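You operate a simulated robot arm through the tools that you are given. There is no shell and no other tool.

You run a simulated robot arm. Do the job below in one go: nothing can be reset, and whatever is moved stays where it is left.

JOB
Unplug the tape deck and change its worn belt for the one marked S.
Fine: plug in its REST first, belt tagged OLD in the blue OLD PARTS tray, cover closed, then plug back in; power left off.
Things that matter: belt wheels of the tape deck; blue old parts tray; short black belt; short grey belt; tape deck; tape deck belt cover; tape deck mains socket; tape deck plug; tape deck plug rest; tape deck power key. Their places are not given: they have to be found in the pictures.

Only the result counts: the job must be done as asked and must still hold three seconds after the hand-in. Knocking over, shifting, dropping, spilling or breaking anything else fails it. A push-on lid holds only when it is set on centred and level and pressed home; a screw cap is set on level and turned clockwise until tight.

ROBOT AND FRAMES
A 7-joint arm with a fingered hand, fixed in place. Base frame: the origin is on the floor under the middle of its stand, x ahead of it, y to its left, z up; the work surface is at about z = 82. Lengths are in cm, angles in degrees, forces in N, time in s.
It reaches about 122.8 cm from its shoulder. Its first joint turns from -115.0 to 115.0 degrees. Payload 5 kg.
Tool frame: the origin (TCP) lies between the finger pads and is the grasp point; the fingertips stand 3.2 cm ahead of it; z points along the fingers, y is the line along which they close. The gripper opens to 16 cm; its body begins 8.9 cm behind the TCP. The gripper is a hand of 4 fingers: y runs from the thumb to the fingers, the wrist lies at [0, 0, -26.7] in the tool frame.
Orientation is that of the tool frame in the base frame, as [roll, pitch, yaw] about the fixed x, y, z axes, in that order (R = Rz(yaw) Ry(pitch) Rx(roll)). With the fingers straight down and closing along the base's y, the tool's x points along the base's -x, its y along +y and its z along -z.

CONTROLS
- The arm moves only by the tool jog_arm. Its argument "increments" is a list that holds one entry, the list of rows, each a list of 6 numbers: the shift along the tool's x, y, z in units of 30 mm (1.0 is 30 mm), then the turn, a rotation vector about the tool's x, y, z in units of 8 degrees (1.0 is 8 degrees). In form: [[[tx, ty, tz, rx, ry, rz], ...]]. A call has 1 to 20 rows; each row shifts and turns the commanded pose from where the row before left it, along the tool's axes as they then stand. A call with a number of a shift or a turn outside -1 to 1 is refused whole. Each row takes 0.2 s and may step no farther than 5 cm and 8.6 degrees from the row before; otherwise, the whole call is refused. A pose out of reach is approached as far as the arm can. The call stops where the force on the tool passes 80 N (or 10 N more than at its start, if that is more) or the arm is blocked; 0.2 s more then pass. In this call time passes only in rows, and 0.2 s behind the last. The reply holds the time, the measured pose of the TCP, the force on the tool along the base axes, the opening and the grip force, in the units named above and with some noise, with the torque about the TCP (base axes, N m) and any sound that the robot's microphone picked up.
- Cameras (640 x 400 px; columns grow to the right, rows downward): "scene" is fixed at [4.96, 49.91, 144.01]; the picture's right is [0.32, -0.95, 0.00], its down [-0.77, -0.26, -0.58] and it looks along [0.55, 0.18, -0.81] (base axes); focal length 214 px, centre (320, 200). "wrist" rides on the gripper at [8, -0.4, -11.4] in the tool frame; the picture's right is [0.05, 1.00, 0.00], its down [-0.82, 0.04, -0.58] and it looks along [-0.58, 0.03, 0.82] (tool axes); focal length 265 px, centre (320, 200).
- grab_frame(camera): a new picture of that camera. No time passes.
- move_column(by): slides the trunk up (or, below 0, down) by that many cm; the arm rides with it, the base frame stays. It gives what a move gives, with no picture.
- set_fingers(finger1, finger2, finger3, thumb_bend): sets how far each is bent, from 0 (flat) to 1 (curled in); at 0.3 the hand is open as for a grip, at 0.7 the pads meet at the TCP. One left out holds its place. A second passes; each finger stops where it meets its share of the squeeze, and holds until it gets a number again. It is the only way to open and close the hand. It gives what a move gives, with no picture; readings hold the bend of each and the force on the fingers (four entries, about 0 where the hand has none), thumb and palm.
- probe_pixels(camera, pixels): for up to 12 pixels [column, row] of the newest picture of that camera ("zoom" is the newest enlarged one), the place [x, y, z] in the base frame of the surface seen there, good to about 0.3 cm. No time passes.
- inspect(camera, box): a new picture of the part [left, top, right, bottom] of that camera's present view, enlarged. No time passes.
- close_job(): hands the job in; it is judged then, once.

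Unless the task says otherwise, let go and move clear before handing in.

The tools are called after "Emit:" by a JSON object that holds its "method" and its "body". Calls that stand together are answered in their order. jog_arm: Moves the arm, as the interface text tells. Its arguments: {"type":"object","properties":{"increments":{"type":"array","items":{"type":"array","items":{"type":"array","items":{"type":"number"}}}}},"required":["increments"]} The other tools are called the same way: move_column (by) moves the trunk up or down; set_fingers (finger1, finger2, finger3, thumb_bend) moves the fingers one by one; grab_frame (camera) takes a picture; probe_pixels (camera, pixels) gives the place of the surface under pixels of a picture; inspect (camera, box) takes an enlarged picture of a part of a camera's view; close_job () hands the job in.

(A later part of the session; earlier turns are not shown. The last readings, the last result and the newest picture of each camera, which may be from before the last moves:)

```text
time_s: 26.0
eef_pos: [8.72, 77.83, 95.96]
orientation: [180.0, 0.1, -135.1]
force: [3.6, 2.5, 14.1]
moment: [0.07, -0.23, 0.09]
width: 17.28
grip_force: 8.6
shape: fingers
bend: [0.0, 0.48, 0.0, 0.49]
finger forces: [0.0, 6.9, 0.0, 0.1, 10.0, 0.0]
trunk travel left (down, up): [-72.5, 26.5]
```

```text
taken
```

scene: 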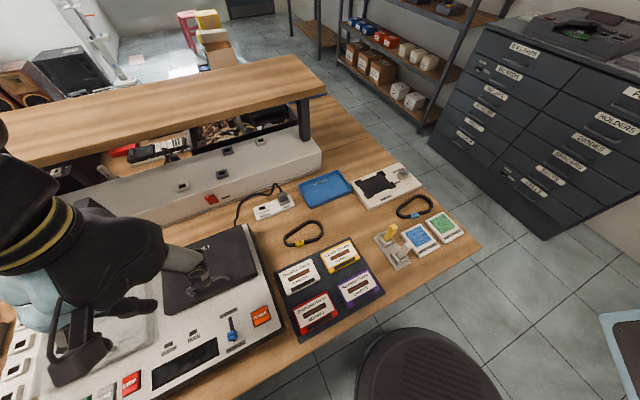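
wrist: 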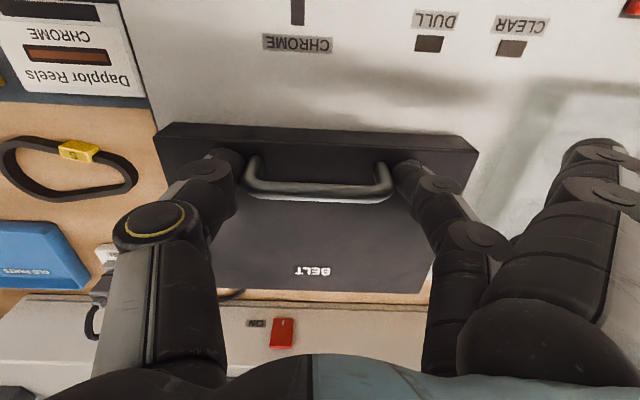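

The fingertips are pressing on the cover (14 N upward). I'll raise 0.6 cm and then close.

Emit:
{"method": "jog_arm", "body": {"increments": [[[0, 0, -0.1, 0, 0, 0], [0, 0, -0.1, 0, 0, 0]]]}}

Emit:
{"method": "set_fingers", "body": {"finger2": 0.7, "thumb_bend": 0.53}}

Emit:
{"method": "grab_frame", "body": {"camera": "wrist"}}

```text
time_s: 26.6
eef_pos: [8.75, 77.8, 96.3]
orientation: [-179.9, -0.2, -135.0]
force: [1.5, -0.3, -0.9]
moment: [-0.04, -0.03, 0.06]
width: 17.19
grip_force: 2.3
shape: fingers
bend: [0.0, 0.49, 0.0, 0.49]
finger forces: [0.0, 1.5, 0.0, 0.1, 3.0, 0.1]
trunk travel left (down, up): [-72.5, 26.5]
```

```text
time_s: 27.6
eef_pos: [8.67, 77.89, 96.5]
orientation: [-180.0, 0.0, -134.9]
force: [0.4, -1.5, -0.2]
moment: [-0.02, 0.07, 0.09]
width: 17.2
grip_force: 8.9
shape: fingers
bend: [0.0, 0.5, 0.0, 0.5]
finger forces: [0.1, 8.9, 0.0, 0.0, 8.4, 0.0]
trunk travel left (down, up): [-72.5, 26.5]
```

```text
taken
```

wrist: 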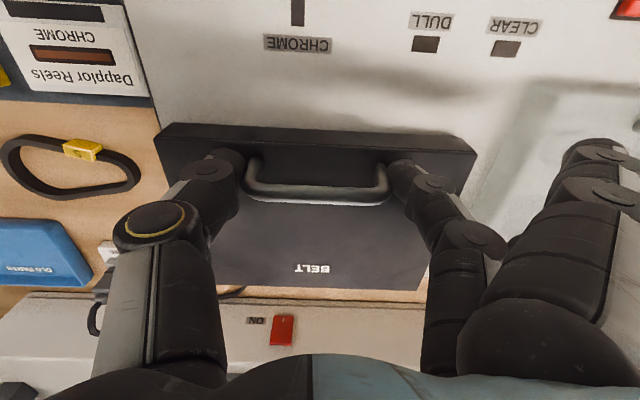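

Grip on the handle ends is balanced at about 8.5 N. I'll lift a few degrees along the arc about the wall-side hinge and check.

Emit:
{"method": "jog_arm", "body": {"increments": [[[-0.1, 0, -0.192, 0, 0, 0], [-0.1, 0, -0.192, 0, 0, 0], [-0.1, 0, -0.192, 0, 0, 0], [-0.1, 0, -0.192, 0, 0, 0]]]}}

Emit:
{"method": "grab_frame", "body": {"camera": "wrist"}}

Emit:
{"method": "inspect", "body": {"camera": "scene", "box": [60, 180, 300, 360]}}

```text
time_s: 28.6
eef_pos: [9.32, 78.7, 98.91]
orientation: [179.9, 0.0, -134.8]
force: [-5.4, -8.3, 2.8]
moment: [0.0, 0.59, 0.02]
width: 17.26
grip_force: 12.1
shape: fingers
bend: [0.0, 0.5, 0.0, 0.5]
finger forces: [0.0, 14.9, 0.0, 0.0, 9.3, 0.0]
trunk travel left (down, up): [-72.5, 26.5]
```

```text
taken
```

wrist: 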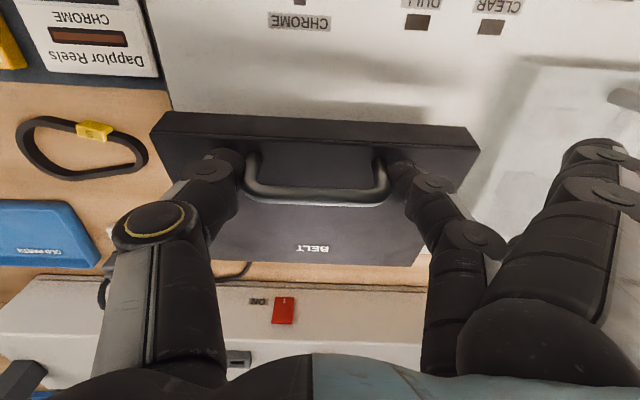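

```text
2.22 times, centred on (180, 270) of scene
```

zoom: 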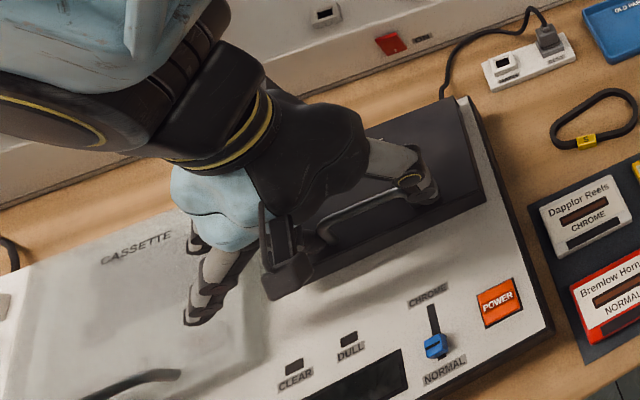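

The lid follows the hand. I'll probe its corners to see how it is moving.

Emit:
{"method": "probe_pixels", "body": {"camera": "wrist", "pixels": [[160, 118], [475, 132], [416, 262], [222, 252], [320, 250], [320, 215], [320, 150], [316, 195], [155, 135], [478, 150], [320, 130]]}}

```text
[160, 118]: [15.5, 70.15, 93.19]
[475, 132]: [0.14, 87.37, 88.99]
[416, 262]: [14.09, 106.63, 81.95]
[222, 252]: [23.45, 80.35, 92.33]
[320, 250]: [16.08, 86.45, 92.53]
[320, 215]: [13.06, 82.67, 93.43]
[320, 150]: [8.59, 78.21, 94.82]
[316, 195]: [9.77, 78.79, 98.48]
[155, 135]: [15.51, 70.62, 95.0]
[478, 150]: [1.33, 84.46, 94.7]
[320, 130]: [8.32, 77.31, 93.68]
```

The lid is hinged at the back, near t≈75, z≈89, and is now open about 12°. I'll keep following the arc.

Emit:
{"method": "jog_arm", "body": {"increments": [[[-0.15, 0, -0.21, 0, 0, 0], [-0.165, 0, -0.2, 0, 0, 0], [-0.175, 0, -0.19, 0, 0, 0], [-0.185, 0, -0.185, 0, 0, 0], [-0.19, 0, -0.175, 0, 0, 0], [-0.2, 0, -0.17, 0, 0, 0]]]}}

Emit:
{"method": "grab_frame", "body": {"camera": "wrist"}}

```text
time_s: 30.0
eef_pos: [11.96, 81.13, 102.21]
orientation: [180.0, 0.0, -135.0]
force: [-0.3, -1.1, 0.8]
moment: [-0.06, 0.0, -0.18]
width: 17.1
grip_force: 6.4
shape: fingers
bend: [0.0, 0.51, 0.0, 0.51]
finger forces: [0.0, 5.8, 0.0, 0.1, 7.3, 0.0]
trunk travel left (down, up): [-72.5, 26.5]
```

```text
taken
```

wrist: 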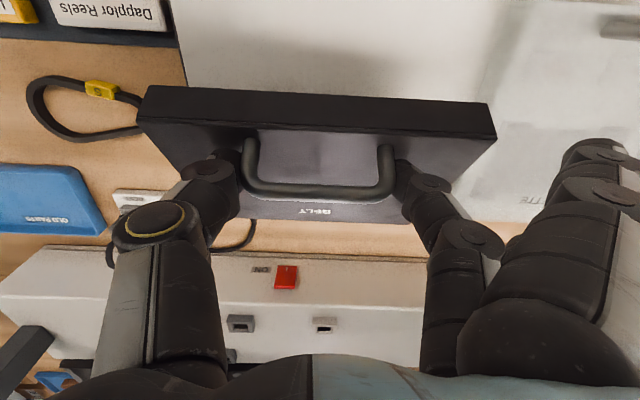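

The lid is about 30° open and the grip still holds evenly. Continuing the arc to about 60°.

Emit:
{"method": "jog_arm", "body": {"increments": [[[-0.21, 0, -0.155, 0, 0, 0], [-0.22, 0, -0.14, 0, 0, 0], [-0.225, 0, -0.13, 0, 0, 0], [-0.23, 0, -0.12, 0, 0, 0], [-0.235, 0, -0.105, 0, 0, 0], [-0.24, 0, -0.09, 0, 0, 0], [-0.245, 0, -0.08, 0, 0, 0], [-0.25, 0, -0.065, 0, 0, 0], [-0.25, 0, -0.05, 0, 0, 0], [-0.255, 0, -0.04, 0, 0, 0]]]}}

Emit:
{"method": "grab_frame", "body": {"camera": "wrist"}}

Emit:
{"method": "inspect", "body": {"camera": "scene", "box": [60, 140, 300, 320]}}

```text
time_s: 32.2
eef_pos: [16.83, 86.03, 105.16]
orientation: [179.9, 0.0, -135.1]
force: [0.8, -2.5, 0.6]
moment: [-0.09, -0.05, 0.07]
width: 16.9
grip_force: 5.6
shape: fingers
bend: [0.0, 0.53, 0.0, 0.51]
finger forces: [0.0, 4.8, 0.0, 0.0, 5.6, 0.0]
trunk travel left (down, up): [-72.5, 26.5]
```

```text
taken
```

wrist: 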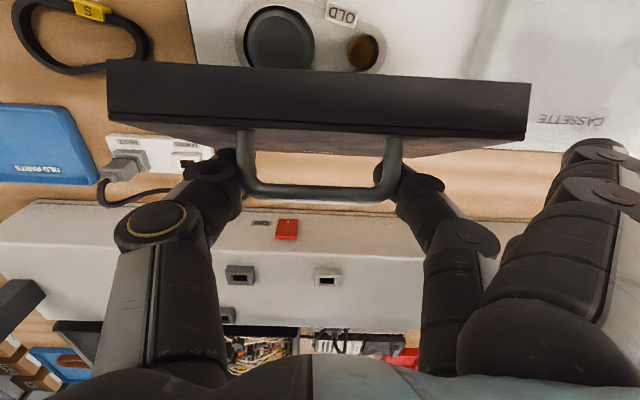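

```text
2.22 times, centred on (180, 230) of scene
```

zoom: 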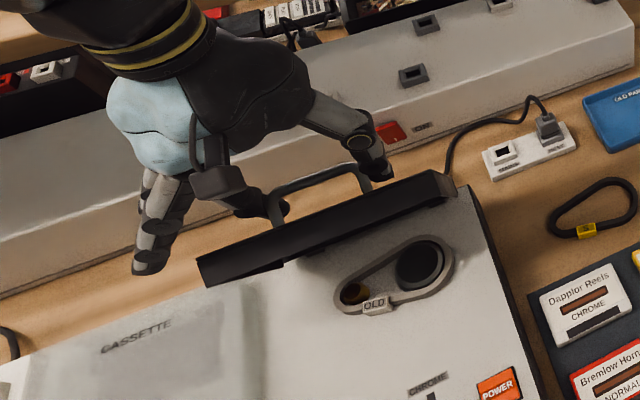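

The lid is about 60° open, and I can see the OLD belt around a big dark wheel and a small yellow one. I'll carry the lid past vertical.

Emit:
{"method": "jog_arm", "body": {"increments": [[[-0.255, 0, -0.025, 0, 0, 0], [-0.26, 0, -0.015, 0, 0, 0], [-0.26, 0, 0.0, 0, 0, 0], [-0.26, 0, 0.015, 0, 0, 0], [-0.255, 0, 0.025, 0, 0, 0], [-0.255, 0, 0.04, 0, 0, 0]]]}}

Emit:
{"method": "grab_frame", "body": {"camera": "wrist"}}

Emit:
{"method": "inspect", "body": {"camera": "scene", "box": [60, 140, 300, 320]}}

```text
time_s: 33.6
eef_pos: [20.18, 89.37, 104.83]
orientation: [180.0, 0.0, -134.8]
force: [-0.1, -0.2, -0.1]
moment: [-0.04, 0.03, -0.01]
width: 16.25
grip_force: 0.1
shape: fingers
bend: [0.0, 0.57, 0.0, 0.53]
finger forces: [0.0, 0.0, 0.0, 0.0, 0.0, 0.0]
trunk travel left (down, up): [-72.5, 26.5]
```

```text
taken
```

wrist: 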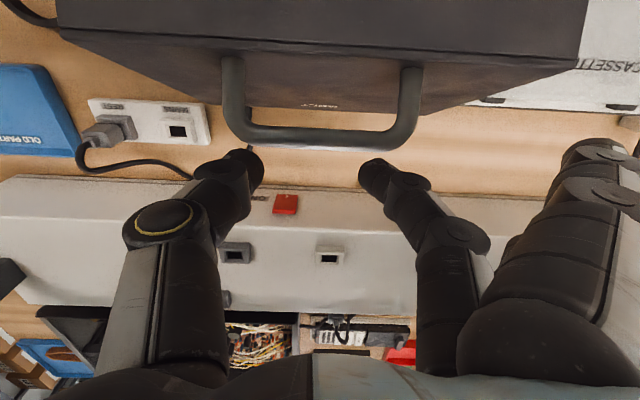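

```text
2.22 times, centred on (180, 230) of scene
```

zoom: 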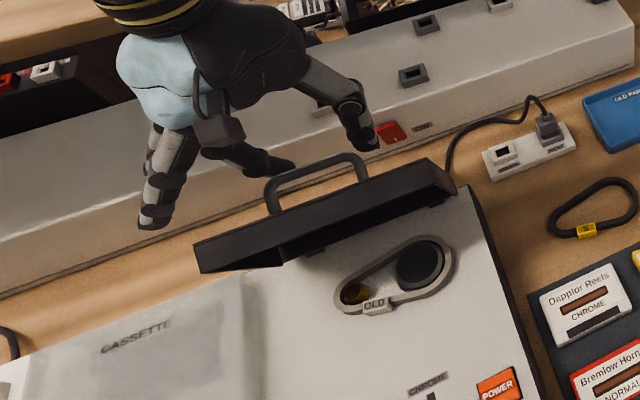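

The grip slipped off, but the lid stays put on its own at a steep angle. I'll probe its angle and check it isn't moving.

Emit:
{"method": "probe_pixels", "body": {"camera": "wrist", "pixels": [[320, 10], [320, 40], [320, 60], [320, 100], [320, 135], [70, 36], [570, 72], [100, 10], [560, 10]]}}

Emit:
{"method": "inspect", "body": {"camera": "scene", "box": [140, 200, 280, 320]}}

```text
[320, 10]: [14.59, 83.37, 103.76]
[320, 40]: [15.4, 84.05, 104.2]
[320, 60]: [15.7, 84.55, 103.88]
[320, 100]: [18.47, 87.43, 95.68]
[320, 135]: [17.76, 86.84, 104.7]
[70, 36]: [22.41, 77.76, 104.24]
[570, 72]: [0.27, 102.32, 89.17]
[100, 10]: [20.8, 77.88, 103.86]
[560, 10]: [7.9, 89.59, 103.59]
```

```text
3.33 times, centred on (210, 260) of scene
```

zoom: 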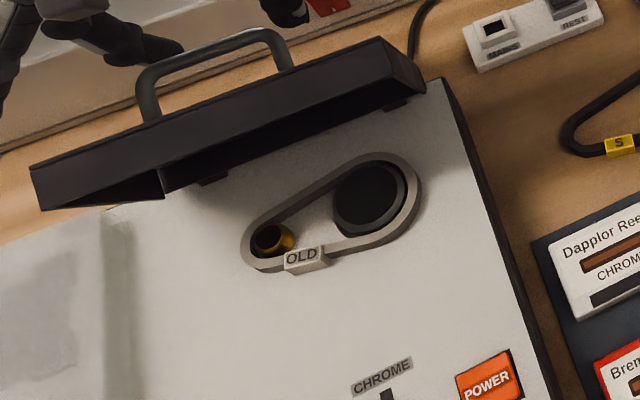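

Emit:
{"method": "probe_pixels", "body": {"camera": "zoom", "pixels": [[370, 200], [272, 238], [302, 258], [410, 200], [345, 165], [250, 250], [388, 158], [370, 240], [420, 85], [330, 215], [262, 268], [300, 195]]}}

```text
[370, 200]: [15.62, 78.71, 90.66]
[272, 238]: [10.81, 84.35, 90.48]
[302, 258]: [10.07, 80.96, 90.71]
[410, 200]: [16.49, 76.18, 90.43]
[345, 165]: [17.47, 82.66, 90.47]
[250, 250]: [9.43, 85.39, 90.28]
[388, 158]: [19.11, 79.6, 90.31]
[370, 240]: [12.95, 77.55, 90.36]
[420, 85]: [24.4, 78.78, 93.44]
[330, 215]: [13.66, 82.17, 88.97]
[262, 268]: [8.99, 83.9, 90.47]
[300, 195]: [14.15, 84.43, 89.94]
```

The lid stays open at about 65° without help. The big wheel is near (15.7,78.9), the small one near (10.8,84.3), and the belt top is at z≈90.4. I'll raise the hand, come around to the front of the lid and push it fully open from its inner side.

Emit:
{"method": "probe_pixels", "body": {"camera": "wrist", "pixels": [[368, 172], [375, 190], [258, 160], [248, 175], [400, 200], [220, 190], [590, 150], [440, 230]]}}

Emit:
{"method": "jog_arm", "body": {"increments": [[[-0.1, 0, -0.5, 0, 0, 0], [0, 0, -1.0, 0, 0, 0], [0, 0, -1.0, 0, 0, 0], [0, 0, -1.0, 0, 0, 0], [0.5, 0, -0.5, 0, 0, 0], [1, 0, 0, 0, 0, 0], [1, 0, 0, 0, 0, 0], [1, 0, 0, 0, 0, 0], [1, 0, 0, 0, 0, 0], [1, 0, 0, 0, 0, 0], [1, 0, 0, 0, 0, 0]]]}}

Emit:
{"method": "grab_frame", "body": {"camera": "wrist"}}

Emit:
{"method": "grab_frame", "body": {"camera": "scene"}}

```text
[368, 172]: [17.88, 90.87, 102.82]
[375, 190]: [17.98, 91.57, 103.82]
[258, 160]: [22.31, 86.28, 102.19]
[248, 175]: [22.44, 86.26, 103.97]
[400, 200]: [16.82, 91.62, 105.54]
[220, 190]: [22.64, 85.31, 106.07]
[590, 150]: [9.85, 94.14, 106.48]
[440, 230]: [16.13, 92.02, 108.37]
```

```text
time_s: 36.0
eef_pos: [6.47, 75.62, 117.07]
orientation: [-180.0, 0.2, -135.0]
force: [0.7, 0.3, -0.5]
moment: [0.02, -0.01, 0.0]
width: 16.23
grip_force: 0.0
shape: fingers
bend: [0.0, 0.57, 0.0, 0.53]
finger forces: [0.1, 0.0, 0.0, 0.1, 0.0, 0.0]
trunk travel left (down, up): [-72.5, 26.5]
```

```text
taken
```

wrist: 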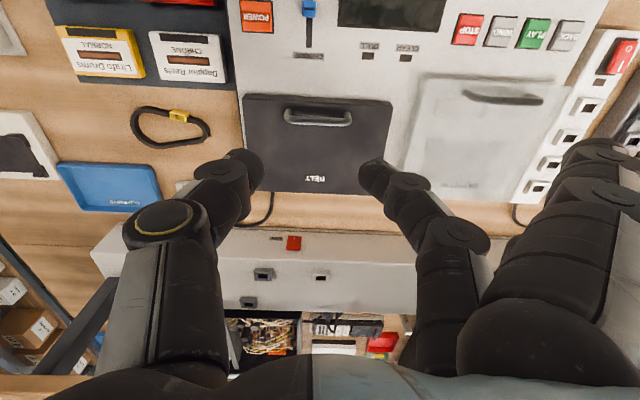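

```text
taken
```

scene: 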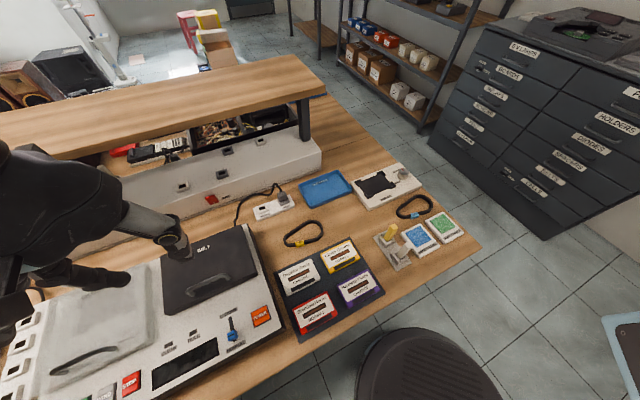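

The lid fell shut again once the grip slipped, so it must go past vertical to stay up. Fitting the measured bar points gives a hinge at t=74.1, z=90.5 with radius 13.7, so my arc overshot. I'll regrip and follow the corrected arc.

Emit:
{"method": "set_fingers", "body": {"finger2": 0.4, "thumb_bend": 0.4}}

Emit:
{"method": "jog_arm", "body": {"increments": [[[-0.132, 0, 0.85, 0, 0, 0], [-0.132, 0, 0.85, 0, 0, 0], [-0.132, 0, 0.85, 0, 0, 0], [-0.132, 0, 0.85, 0, 0, 0], [-0.132, 0, 0.85, 0, 0, 0], [-0.132, 0, 0.85, 0, 0, 0], [-0.132, 0, 0.75, 0, 0, 0], [-0.132, 0, 0.75, 0, 0, 0]]]}}

Emit:
{"method": "grab_frame", "body": {"camera": "wrist"}}

```text
time_s: 37.0
eef_pos: [6.57, 75.81, 116.99]
orientation: [180.0, 0.0, -135.0]
force: [-0.3, 0.3, 0.0]
moment: [0.01, 0.0, 0.0]
width: 18.77
grip_force: 0.0
shape: fingers
bend: [0.0, 0.4, 0.0, 0.4]
finger forces: [0.1, 0.1, 0.0, 0.0, 0.1, 0.0]
trunk travel left (down, up): [-72.5, 26.5]
```

```text
time_s: 38.8
eef_pos: [8.86, 78.02, 97.1]
orientation: [-180.0, 0.0, -135.0]
force: [0.5, 0.2, 0.5]
moment: [0.0, 0.02, 0.01]
width: 18.74
grip_force: 0.2
shape: fingers
bend: [0.0, 0.4, 0.0, 0.4]
finger forces: [0.0, 0.1, 0.0, 0.0, 0.1, 0.0]
trunk travel left (down, up): [-72.5, 26.5]
```

```text
taken
```

wrist: 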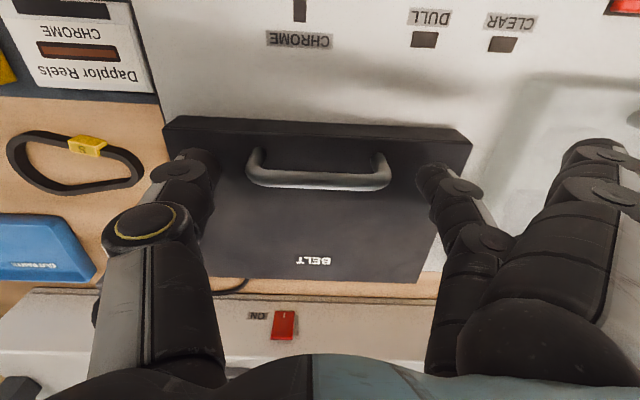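

Emit:
{"method": "jog_arm", "body": {"increments": [[[0.03, 0, 0.1, 0, 0, 0], [0.03, 0, 0.13, 0, 0, 0]]]}}

Emit:
{"method": "set_fingers", "body": {"finger2": 0.75, "thumb_bend": 0.55}}

Emit:
{"method": "grab_frame", "body": {"camera": "wrist"}}

```text
time_s: 39.4
eef_pos: [8.64, 77.87, 96.44]
orientation: [-179.9, 0.0, -134.9]
force: [0.1, -0.9, 0.4]
moment: [-0.03, -0.02, -0.02]
width: 18.75
grip_force: 0.0
shape: fingers
bend: [0.0, 0.4, 0.0, 0.4]
finger forces: [0.0, 0.0, 0.0, 0.0, 0.0, 0.0]
trunk travel left (down, up): [-72.5, 26.5]
```

```text
time_s: 40.4
eef_pos: [8.61, 77.74, 96.4]
orientation: [179.9, 0.0, -135.0]
force: [2.4, -2.7, -0.9]
moment: [-0.04, -0.06, 0.0]
width: 17.11
grip_force: 9.8
shape: fingers
bend: [0.0, 0.49, 0.0, 0.51]
finger forces: [0.0, 7.8, 0.0, 0.1, 11.4, 0.0]
trunk travel left (down, up): [-72.5, 26.5]
```

```text
taken
```

wrist: 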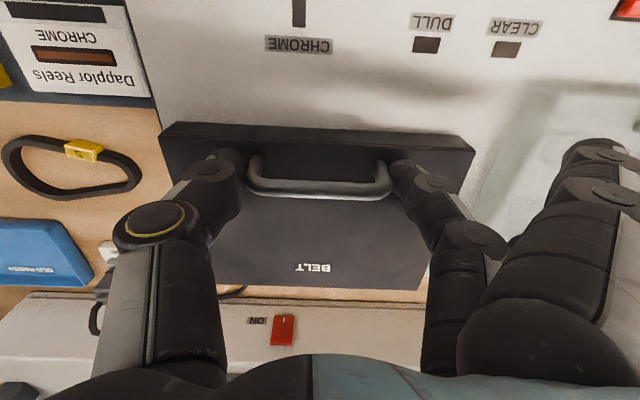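

The grip is at 8 and 11 N. I'll lift along the corrected arc to about 50°.

Emit:
{"method": "jog_arm", "body": {"increments": [[[-0.15, 0, -0.333, 0, 0, 0], [-0.183, 0, -0.333, 0, 0, 0], [-0.217, 0, -0.283, 0, 0, 0], [-0.24, 0, -0.283, 0, 0, 0], [-0.27, 0, -0.25, 0, 0, 0], [-0.293, 0, -0.217, 0, 0, 0], [-0.317, 0, -0.233, 0, 0, 0], [-0.33, 0, -0.217, 0, 0, 0], [-0.357, 0, -0.183, 0, 0, 0], [-0.37, 0, -0.15, 0, 0, 0]]]}}

Emit:
{"method": "grab_frame", "body": {"camera": "wrist"}}

```text
time_s: 42.6
eef_pos: [14.56, 83.72, 103.81]
orientation: [-179.9, 0.0, -134.8]
force: [0.4, 0.3, 0.9]
moment: [-0.03, 0.05, -0.02]
width: 15.84
grip_force: 0.0
shape: fingers
bend: [0.0, 0.57, 0.0, 0.55]
finger forces: [0.1, 0.0, 0.1, 0.0, 0.0, 0.0]
trunk travel left (down, up): [-72.5, 26.5]
```

```text
taken
```

wrist: 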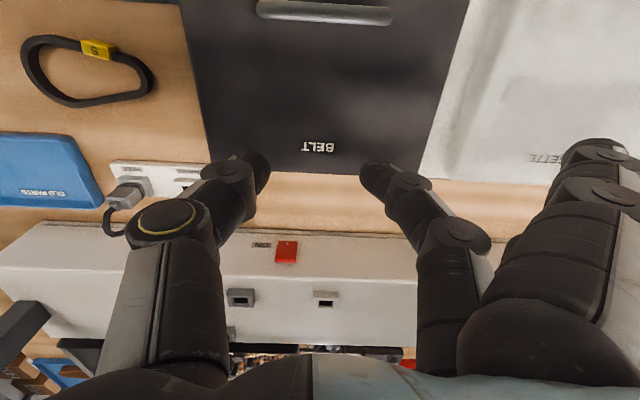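

The end-pinch slipped again and the lid is shut, so friction on the ends isn't enough. I'll raise up and turn the hand 90° to pinch across the bar, with a finger hooked under it, and tilt the hand as the lid opens.

Emit:
{"method": "jog_arm", "body": {"increments": [[[0.77, 0, -0.93, 0, 0, 0], [0.77, 0, -0.93, 0, 0, 0], [0.77, 0, -0.93, 0, 0, 0], [0.77, 0, -0.93, 0, 0, 0], [0.77, 0, -0.93, 0, 0, 0], [0, 0, 0, 0, 0, -0.9375], [0, 0, 0, 0, 0, -0.9375], [0, 0, 0, 0, 0, -0.9375], [0, 0, 0, 0, 0, -0.9375], [0, 0, 0, 0, 0, -0.9375], [0, 0, 0, 0, 0, -0.9375], [0, 0, 0, 0, 0, -0.9375], [0, 0, 0, 0, 0, -0.9375], [0, 0, 0, 0, 0, -0.9375], [0, 0, 0, 0, 0, -0.9375], [0, 0, 0, 0, 0, -0.9375], [0, 0, 0, 0, 0, -0.9375]]]}}

Emit:
{"method": "set_fingers", "body": {"finger1": 0.15, "finger2": 0.58, "finger3": 0.15, "thumb_bend": 0.58}}

Emit:
{"method": "grab_frame", "body": {"camera": "wrist"}}

Emit:
{"method": "grab_frame", "body": {"camera": "scene"}}

```text
time_s: 46.2
eef_pos: [6.32, 75.58, 117.85]
orientation: [179.9, 0.0, -44.8]
force: [0.9, -0.9, 0.2]
moment: [-0.01, 0.01, 0.01]
width: 15.86
grip_force: 0.1
shape: fingers
bend: [0.0, 0.57, 0.0, 0.55]
finger forces: [0.0, 0.0, 0.0, 0.0, 0.0, 0.0]
trunk travel left (down, up): [-72.5, 26.5]
```

```text
time_s: 47.2
eef_pos: [6.26, 75.58, 117.9]
orientation: [180.0, 0.0, -44.9]
force: [0.0, 0.5, 0.1]
moment: [-0.03, 0.01, 0.01]
width: 13.69
grip_force: 0.0
shape: fingers
bend: [0.15, 0.57, 0.15, 0.57]
finger forces: [0.1, 0.1, 0.1, 0.0, 0.0, 0.1]
trunk travel left (down, up): [-72.5, 26.5]
```

```text
taken
```

wrist: 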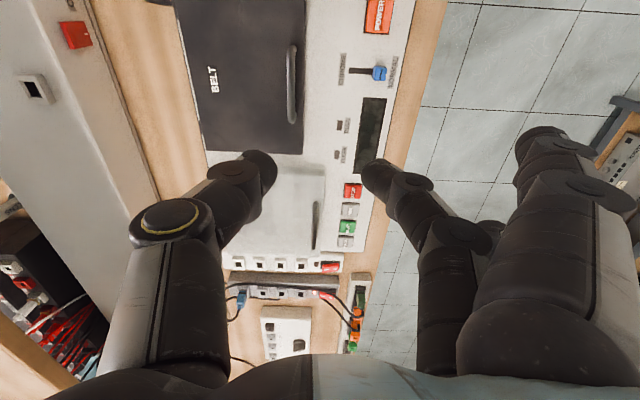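

```text
taken
```

scene: 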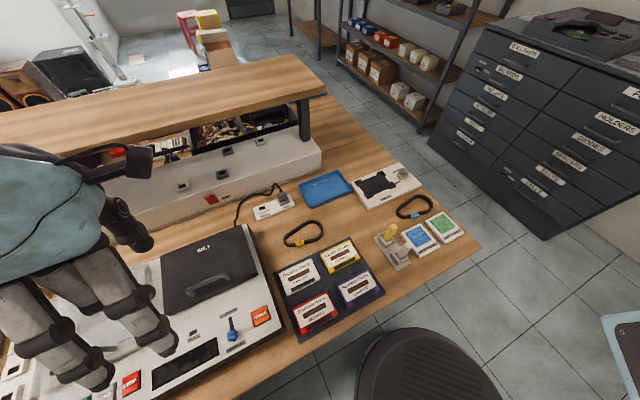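

The hand is now closing across the bench (fingers near side, thumb wall side). I'll tilt it 20° and come down above the bar.

Emit:
{"method": "jog_arm", "body": {"increments": [[[0, 0, 0, 0.8333, 0, 0], [0, 0, 0, 0.8333, 0, 0], [0, 0, 0, 0.8333, 0, 0], [0.008, 0.256, 0.953, 0, 0, 0], [0.008, 0.256, 0.953, 0, 0, 0], [0.008, 0.256, 0.953, 0, 0, 0], [0.008, 0.256, 0.953, 0, 0, 0], [0.008, 0.256, 0.953, 0, 0, 0], [0.008, 0.256, 0.953, 0, 0, 0]]]}}

Emit:
{"method": "grab_frame", "body": {"camera": "wrist"}}

Emit:
{"method": "inspect", "body": {"camera": "scene", "box": [60, 160, 300, 340]}}

```text
time_s: 49.2
eef_pos: [7.54, 76.71, 100.16]
orientation: [-159.9, -0.1, -45.0]
force: [0.2, 0.6, 0.9]
moment: [0.0, 0.01, 0.02]
width: 13.61
grip_force: 0.1
shape: fingers
bend: [0.15, 0.57, 0.15, 0.57]
finger forces: [0.1, 0.0, 0.0, 0.0, 0.0, 0.0]
trunk travel left (down, up): [-72.5, 26.5]
```

```text
taken
```

wrist: 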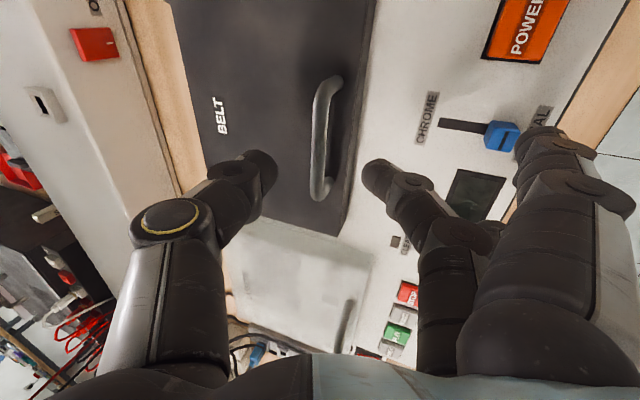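

```text
2.22 times, centred on (180, 250) of scene
```

zoom: 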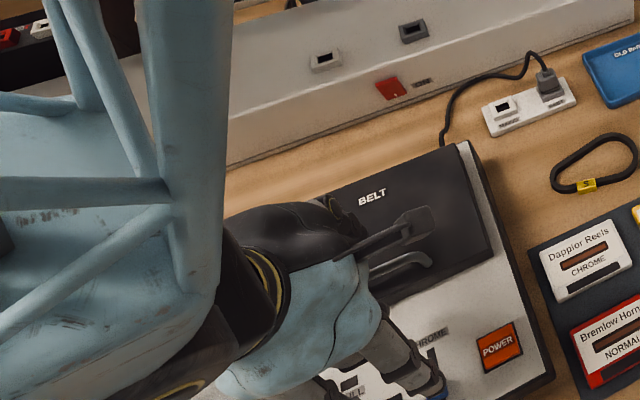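

Emit:
{"method": "probe_pixels", "body": {"camera": "wrist", "pixels": [[332, 82], [322, 110], [319, 135], [317, 160], [317, 185], [323, 195], [375, 165], [262, 160], [540, 140]]}}

```text
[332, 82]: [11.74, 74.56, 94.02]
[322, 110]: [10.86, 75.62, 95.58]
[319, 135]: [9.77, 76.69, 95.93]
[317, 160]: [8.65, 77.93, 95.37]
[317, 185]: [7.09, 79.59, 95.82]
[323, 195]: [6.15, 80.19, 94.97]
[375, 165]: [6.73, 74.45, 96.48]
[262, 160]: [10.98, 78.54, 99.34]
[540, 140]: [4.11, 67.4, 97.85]
```

Bar centre at (317,160) is at (8.65,77.93), directly ahead of the TCP. I'll advance so it lies between the pads.

Emit:
{"method": "jog_arm", "body": {"increments": [[[0, 0.017, 0.437, 0, 0, 0], [0, 0.017, 0.437, 0, 0, 0], [0, 0.017, 0.437, 0, 0, 0]]]}}

Emit:
{"method": "grab_frame", "body": {"camera": "wrist"}}

```text
time_s: 50.0
eef_pos: [8.42, 77.4, 96.42]
orientation: [-159.9, 0.0, -45.0]
force: [1.3, -0.3, 1.1]
moment: [-0.15, 0.05, 0.08]
width: 13.76
grip_force: 0.4
shape: fingers
bend: [0.14, 0.57, 0.15, 0.57]
finger forces: [1.3, 0.0, 0.0, 0.0, 0.0, 0.0]
trunk travel left (down, up): [-72.5, 26.5]
```

```text
taken
```

wrist: 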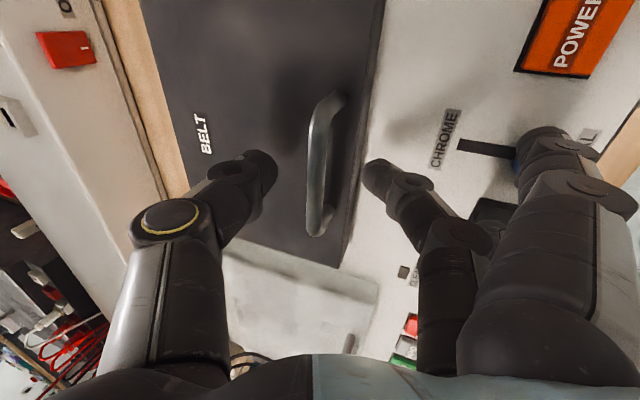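

Finger1 shows 1.3 N, so it touches the slider knob near (520,150). I'll back off straight away, curl the outer fingers, and check the slider.

Emit:
{"method": "jog_arm", "body": {"increments": [[[0, 0, -0.5, 0, 0, 0], [0, 0, -0.5, 0, 0, 0], [0, 0, -0.5, 0, 0, 0]]]}}

Emit:
{"method": "set_fingers", "body": {"finger1": 1.0, "finger3": 1.0}}

Emit:
{"method": "grab_frame", "body": {"camera": "wrist"}}

Emit:
{"method": "inspect", "body": {"camera": "scene", "box": [180, 280, 300, 380]}}

```text
time_s: 50.8
eef_pos: [7.36, 76.26, 100.41]
orientation: [-160.0, 0.1, -44.8]
force: [-0.3, -0.3, 0.2]
moment: [0.01, 0.02, -0.03]
width: 13.65
grip_force: 0.0
shape: fingers
bend: [0.15, 0.57, 0.15, 0.57]
finger forces: [0.0, 0.0, 0.1, 0.0, 0.0, 0.1]
trunk travel left (down, up): [-72.5, 26.5]
```

```text
time_s: 51.8
eef_pos: [7.27, 76.35, 100.69]
orientation: [-159.9, 0.0, -45.0]
force: [-0.4, 0.9, -0.3]
moment: [-0.01, 0.04, 0.01]
width: 5.73
grip_force: 0.1
shape: fingers
bend: [1.0, 0.57, 1.0, 0.57]
finger forces: [0.1, 0.0, 0.0, 0.0, 0.0, 0.1]
trunk travel left (down, up): [-72.5, 26.5]
```

```text
taken
```

wrist: 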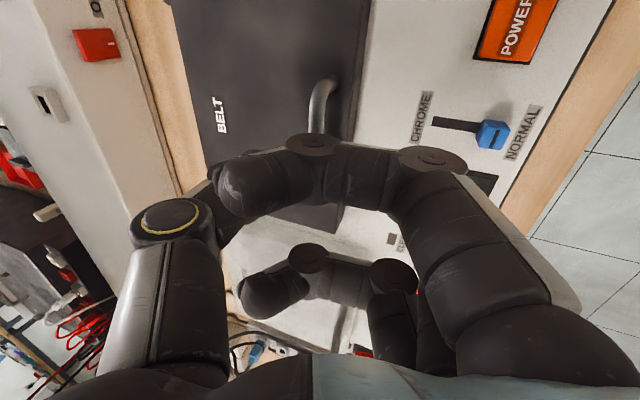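

```text
4.00 times, centred on (240, 330) of scene
```

zoom: 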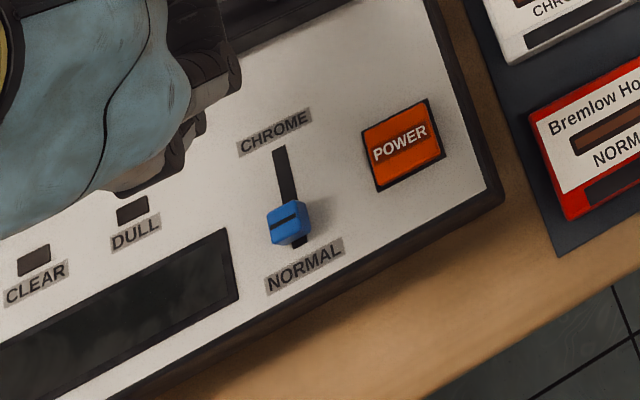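

Emit:
{"method": "probe_pixels", "body": {"camera": "zoom", "pixels": [[288, 215], [280, 150], [302, 243], [288, 235]]}}

Emit:
{"method": "probe_pixels", "body": {"camera": "wrist", "pixels": [[491, 132], [310, 145], [430, 160], [250, 180], [320, 130], [325, 90]]}}

```text
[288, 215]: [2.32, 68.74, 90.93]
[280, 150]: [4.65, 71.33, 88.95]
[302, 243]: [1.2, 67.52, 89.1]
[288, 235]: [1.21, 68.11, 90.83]
```

```text
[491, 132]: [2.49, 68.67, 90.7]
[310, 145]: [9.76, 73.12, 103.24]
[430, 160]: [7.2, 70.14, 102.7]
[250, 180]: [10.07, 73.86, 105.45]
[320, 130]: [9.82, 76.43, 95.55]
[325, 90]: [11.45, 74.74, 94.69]
```

The slider is still where it started, at scene (232,335). With the outer fingers curled away I'll advance again and pinch across the bar.

Emit:
{"method": "jog_arm", "body": {"increments": [[[0, -0.006, 0.381, 0, 0, 0], [0, -0.006, 0.381, 0, 0, 0], [0, -0.006, 0.381, 0, 0, 0], [0, -0.006, 0.381, 0, 0, 0]]]}}

Emit:
{"method": "set_fingers", "body": {"finger2": 0.8, "thumb_bend": 0.69}}

Emit:
{"method": "grab_frame", "body": {"camera": "wrist"}}

Emit:
{"method": "inspect", "body": {"camera": "scene", "box": [100, 180, 280, 340]}}

```text
time_s: 52.8
eef_pos: [8.42, 77.42, 96.43]
orientation: [-160.0, 0.1, -44.9]
force: [0.8, -0.5, 0.0]
moment: [-0.01, 0.02, 0.0]
width: 5.73
grip_force: 0.1
shape: fingers
bend: [1.0, 0.57, 1.0, 0.57]
finger forces: [0.1, 0.0, 0.0, 0.0, 0.0, 0.0]
trunk travel left (down, up): [-72.5, 26.5]
```

```text
time_s: 53.8
eef_pos: [8.43, 77.43, 96.4]
orientation: [-160.1, 0.0, -45.0]
force: [2.6, 3.1, -2.4]
moment: [-0.01, 0.01, -0.03]
width: 5.14
grip_force: 6.7
shape: fingers
bend: [1.0, 0.78, 1.0, 0.68]
finger forces: [0.1, 6.0, 0.1, 0.0, 6.7, 0.0]
trunk travel left (down, up): [-72.5, 26.5]
```

```text
taken
```

wrist: 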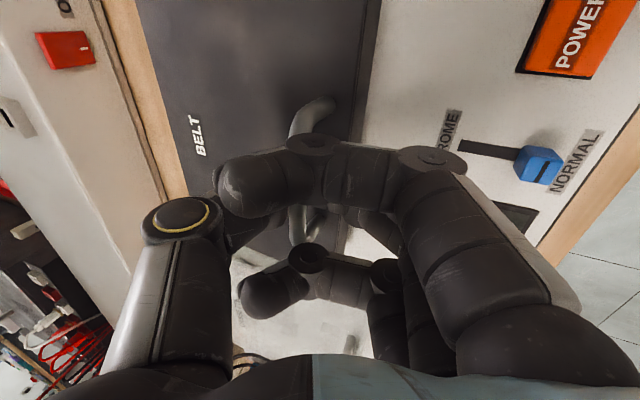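

```text
2.50 times, centred on (190, 260) of scene
```

zoom: 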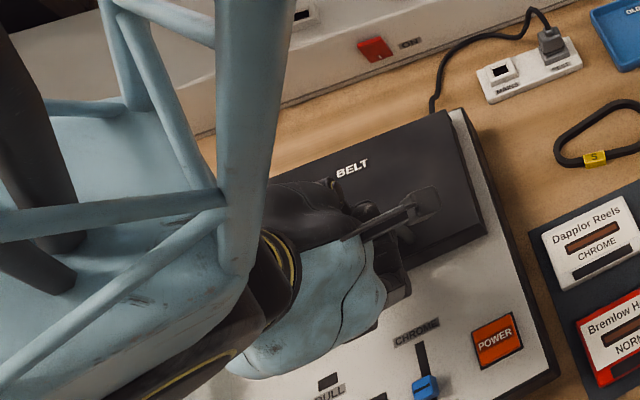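

Pinch reads about 6 N each side around the bar. I'll lift 10° and check that the lid follows.

Emit:
{"method": "jog_arm", "body": {"increments": [[[0, -0.133, -0.147, 0, 0, 0], [0, -0.133, -0.147, 0, 0, 0], [0, -0.147, -0.137, 0, 0, 0], [0, -0.147, -0.137, 0, 0, 0]]]}}

Emit:
{"method": "grab_frame", "body": {"camera": "wrist"}}

Emit:
{"method": "inspect", "body": {"camera": "scene", "box": [100, 180, 280, 340]}}

```text
time_s: 54.8
eef_pos: [9.14, 78.15, 98.53]
orientation: [-160.0, 0.0, -45.0]
force: [6.8, 6.0, -6.7]
moment: [-0.04, 0.1, 0.01]
width: 5.2
grip_force: 7.5
shape: fingers
bend: [1.0, 0.78, 1.0, 0.67]
finger forces: [0.0, 4.6, 0.0, 0.0, 10.2, 0.1]
trunk travel left (down, up): [-72.5, 26.5]
```

```text
taken
```

wrist: 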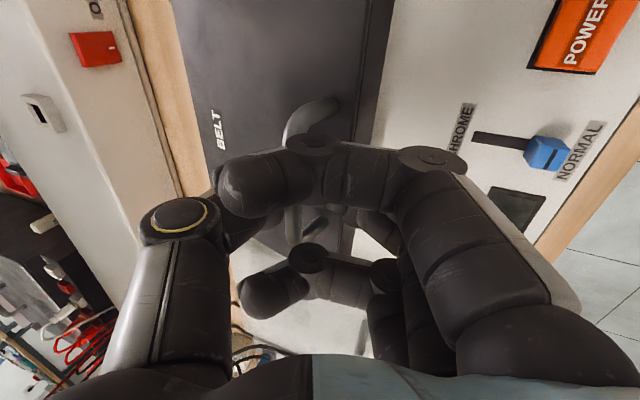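

```text
2.50 times, centred on (190, 260) of scene
```

zoom: 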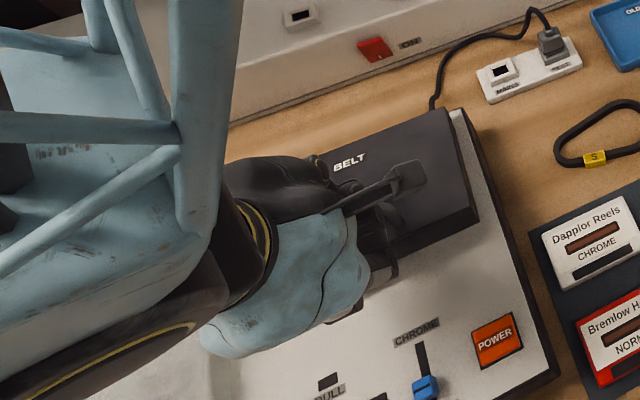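

The lid is following, front edge raised. Force reads +9 N toward the wall, so my arc lags slightly. I'll probe the bar and lid to correct it.

Emit:
{"method": "probe_pixels", "body": {"camera": "wrist", "pixels": [[318, 106], [300, 118], [292, 225], [310, 225], [370, 100], [383, 60], [345, 120], [250, 60]]}}

```text
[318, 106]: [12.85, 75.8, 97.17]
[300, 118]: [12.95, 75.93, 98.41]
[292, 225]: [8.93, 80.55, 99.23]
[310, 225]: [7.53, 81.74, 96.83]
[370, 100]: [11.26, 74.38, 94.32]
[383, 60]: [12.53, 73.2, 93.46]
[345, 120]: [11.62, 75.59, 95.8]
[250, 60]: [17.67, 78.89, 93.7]
```

The bar sits inside the pinch, between thumb and finger, at about TCP level with the lid at 14°. I'll correct toward the wall and continue to 30°.

Emit:
{"method": "jog_arm", "body": {"increments": [[[0, -0.267, -0.135, 0, 0, 0], [0, -0.267, -0.135, 0, 0, 0], [0, -0.24, -0.109, 0, 0, 0], [0, -0.24, -0.109, 0, 0, 0], [0, -0.24, -0.109, 0, 0, 0]]]}}

Emit:
{"method": "grab_frame", "body": {"camera": "wrist"}}

Emit:
{"method": "inspect", "body": {"camera": "scene", "box": [100, 180, 280, 340]}}

```text
time_s: 56.0
eef_pos: [11.28, 80.25, 101.48]
orientation: [-160.1, -0.2, -44.9]
force: [5.7, 6.3, -10.6]
moment: [-0.11, 0.13, 0.02]
width: 5.24
grip_force: 7.5
shape: fingers
bend: [1.0, 0.78, 1.0, 0.66]
finger forces: [0.0, 5.2, 0.0, 0.0, 10.7, 0.1]
trunk travel left (down, up): [-72.5, 26.5]
```

```text
taken
```

wrist: 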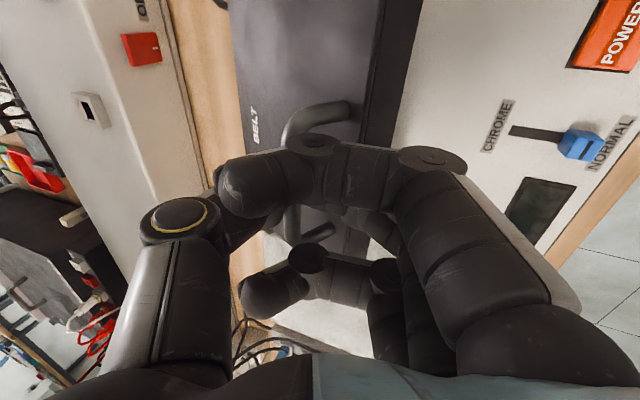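

```text
2.50 times, centred on (190, 260) of scene
```

zoom: 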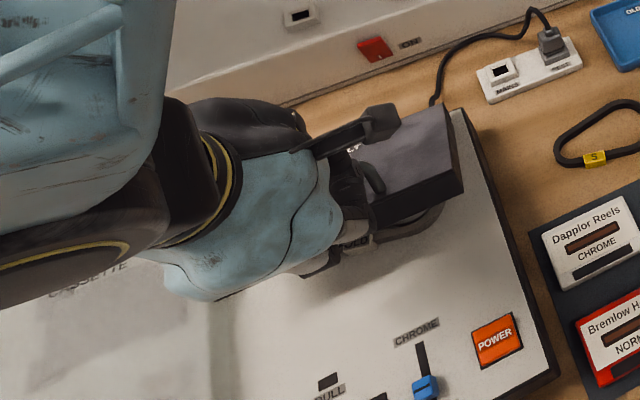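

The lid is near 30° and the force is almost purely radial (about 13 N toward the hinge), so my radius is a bit large. I'll pull the path in by 0.5 cm and go to about 50°.

Emit:
{"method": "jog_arm", "body": {"increments": [[[0, -0.26, -0.022, 0, 0, 0], [0, -0.26, -0.022, 0, 0, 0], [0, -0.26, -0.022, 0, 0, 0], [0, -0.254, -0.021, 0, 0, 0], [0, -0.254, -0.021, 0, 0, 0], [0, -0.254, -0.021, 0, 0, 0]]]}}

Emit:
{"method": "grab_frame", "body": {"camera": "wrist"}}

Emit:
{"method": "inspect", "body": {"camera": "scene", "box": [100, 180, 280, 340]}}

```text
time_s: 57.4
eef_pos: [13.85, 82.98, 103.78]
orientation: [-159.8, 0.1, -44.9]
force: [-14.9, -17.1, 26.6]
moment: [-0.97, 0.9, -0.02]
width: 5.09
grip_force: 19.7
shape: fingers
bend: [1.0, 0.81, 1.0, 0.69]
finger forces: [0.0, 39.4, 0.0, 0.0, 0.0, 0.1]
trunk travel left (down, up): [-72.5, 26.5]
```

```text
taken
```

wrist: 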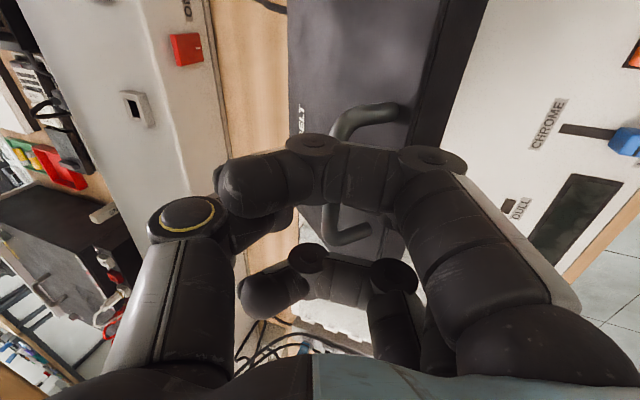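

```text
2.50 times, centred on (190, 260) of scene
```

zoom: 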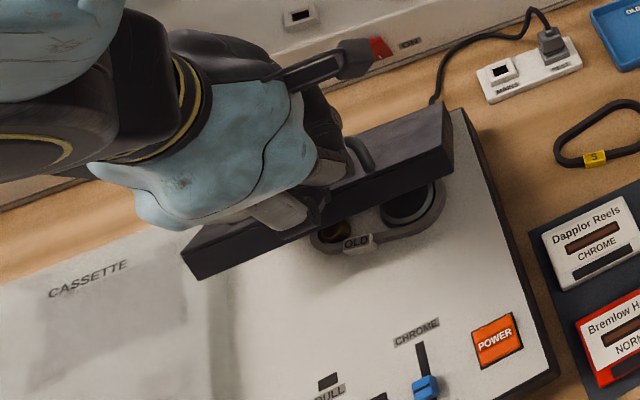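

Now finger2 reads 39 N pushing inward toward the hinge, so I over-corrected. I'll measure the bar and lid, then ease outward.

Emit:
{"method": "probe_pixels", "body": {"camera": "wrist", "pixels": [[350, 112], [335, 130], [335, 230], [350, 238], [450, 60], [400, 60], [385, 110], [440, 20], [330, 60]]}}

```text
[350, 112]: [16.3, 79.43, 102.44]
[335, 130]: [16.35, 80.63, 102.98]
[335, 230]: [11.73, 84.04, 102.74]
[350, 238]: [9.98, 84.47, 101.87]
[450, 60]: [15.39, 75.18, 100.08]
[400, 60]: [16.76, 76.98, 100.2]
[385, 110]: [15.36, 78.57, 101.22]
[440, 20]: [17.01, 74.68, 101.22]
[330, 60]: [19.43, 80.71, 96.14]
```

The bar is at radius 13.4 and the lid at 44.5°. I'll recentre the hand on the bar and keep going with a gradual back-rotation of the hand.

Emit:
{"method": "jog_arm", "body": {"increments": [[[0, -0.144, -0.171, -0.25, 0, 0], [0, -0.285, 0.008, -0.25, 0, 0], [0, -0.285, 0.008, -0.25, 0, 0]]]}}

Emit:
{"method": "grab_frame", "body": {"camera": "wrist"}}

Emit:
{"method": "inspect", "body": {"camera": "scene", "box": [100, 180, 280, 340]}}

```text
time_s: 58.2
eef_pos: [15.28, 84.33, 104.85]
orientation: [-166.0, 0.0, -44.9]
force: [-14.5, -8.5, 25.4]
moment: [-0.84, 0.97, -0.21]
width: 5.09
grip_force: 24.8
shape: fingers
bend: [1.0, 0.79, 1.0, 0.69]
finger forces: [0.1, 49.5, 0.0, 0.0, 0.0, 0.0]
trunk travel left (down, up): [-72.5, 26.5]
```

```text
taken
```

wrist: 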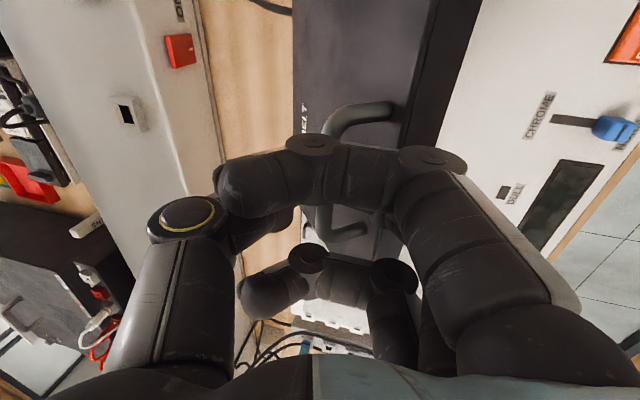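

```text
2.50 times, centred on (190, 260) of scene
```

zoom: 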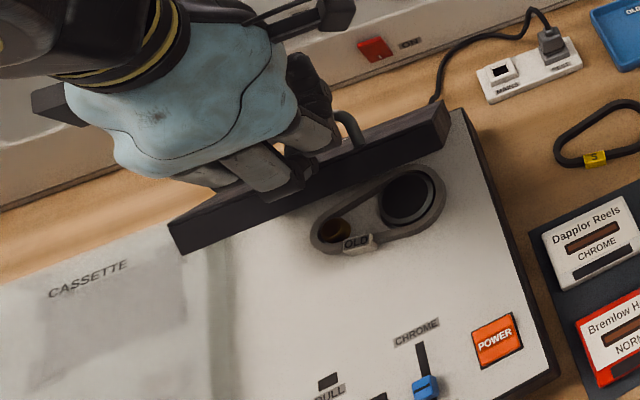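

Force on the hand is along the lid's length, away from the hinge, so finger2's knuckle is pressing on the lid's front face. I'll ease outward about 1 cm along the lid.

Emit:
{"method": "jog_arm", "body": {"increments": [[[0, 0.065, -0.155, 0, 0, 0], [0, 0.065, -0.155, 0, 0, 0]]]}}

Emit:
{"method": "grab_frame", "body": {"camera": "wrist"}}

```text
time_s: 58.8
eef_pos: [15.16, 84.07, 105.26]
orientation: [-166.0, -0.1, -45.0]
force: [-8.0, 7.0, -4.7]
moment: [-0.07, 0.3, -0.05]
width: 5.15
grip_force: 14.8
shape: fingers
bend: [1.0, 0.75, 1.0, 0.68]
finger forces: [0.0, 24.6, 0.1, 0.0, 5.2, 0.1]
trunk travel left (down, up): [-72.5, 26.5]
```

```text
taken
```

wrist: 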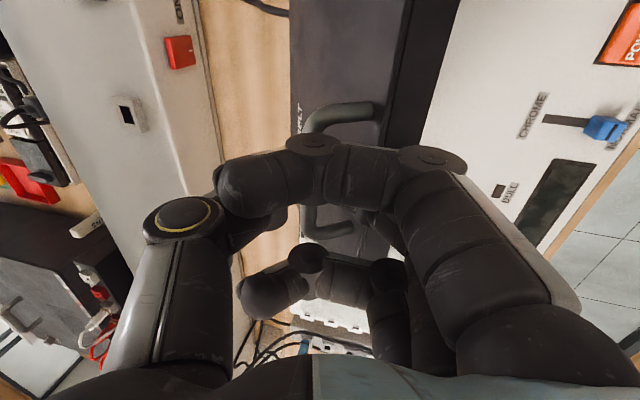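

Radial load is gone. I'll continue with the bar held nearer the fingertips, to roughly 68°.

Emit:
{"method": "jog_arm", "body": {"increments": [[[0, -0.208, -0.008, -0.25, 0, 0], [0, -0.208, -0.008, -0.25, 0, 0], [0, -0.34, 0.023, -0.3125, 0, 0], [0, -0.34, 0.023, -0.3125, 0, 0]]]}}

Emit:
{"method": "grab_frame", "body": {"camera": "wrist"}}

Emit:
{"method": "inspect", "body": {"camera": "scene", "box": [100, 180, 280, 340]}}

```text
time_s: 59.8
eef_pos: [17.29, 86.38, 106.06]
orientation: [-175.1, 0.1, -45.0]
force: [-3.6, -3.7, 4.9]
moment: [-0.51, 0.51, 0.18]
width: 5.21
grip_force: 21.5
shape: fingers
bend: [1.0, 0.75, 1.0, 0.67]
finger forces: [0.0, 37.5, 0.0, 0.1, 5.2, 0.0]
trunk travel left (down, up): [-72.5, 26.5]
```

```text
taken
```

wrist: 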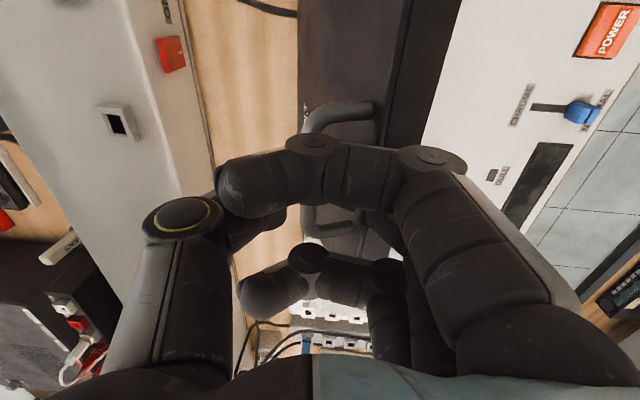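

```text
2.50 times, centred on (190, 260) of scene
```

zoom: 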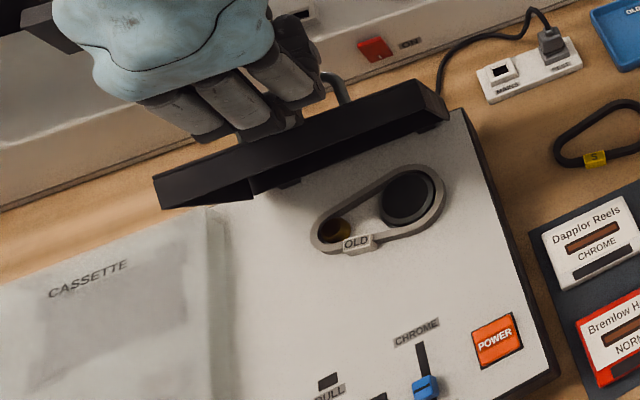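

The lid is near 68° and the external force is small. Continuing past 80°.

Emit:
{"method": "jog_arm", "body": {"increments": [[[0, -0.34, 0.03, -0.3125, 0, 0], [0, -0.34, 0.03, -0.3125, 0, 0], [0, -0.332, 0.05, -0.25, 0, 0], [0, -0.332, 0.05, -0.25, 0, 0]]]}}

Emit:
{"method": "grab_frame", "body": {"camera": "wrist"}}

Emit:
{"method": "inspect", "body": {"camera": "scene", "box": [100, 150, 280, 310]}}

```text
time_s: 60.8
eef_pos: [20.04, 89.09, 106.16]
orientation: [176.2, 0.1, -44.9]
force: [-4.0, -5.6, 43.1]
moment: [-1.39, 1.37, 0.09]
width: 5.17
grip_force: 42.2
shape: fingers
bend: [1.0, 0.75, 1.0, 0.67]
finger forces: [0.0, 80.7, 0.0, 0.1, 3.7, 0.0]
trunk travel left (down, up): [-72.5, 26.5]
```

```text
taken
```

wrist: 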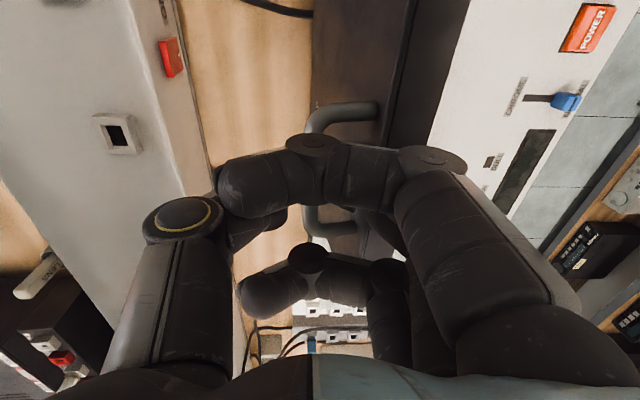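

```text
2.50 times, centred on (190, 230) of scene
```

zoom: 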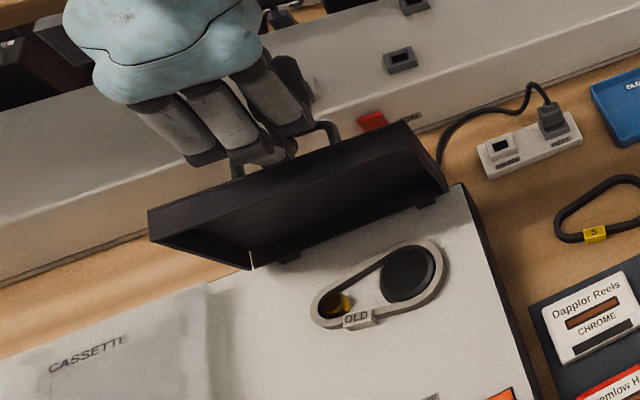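

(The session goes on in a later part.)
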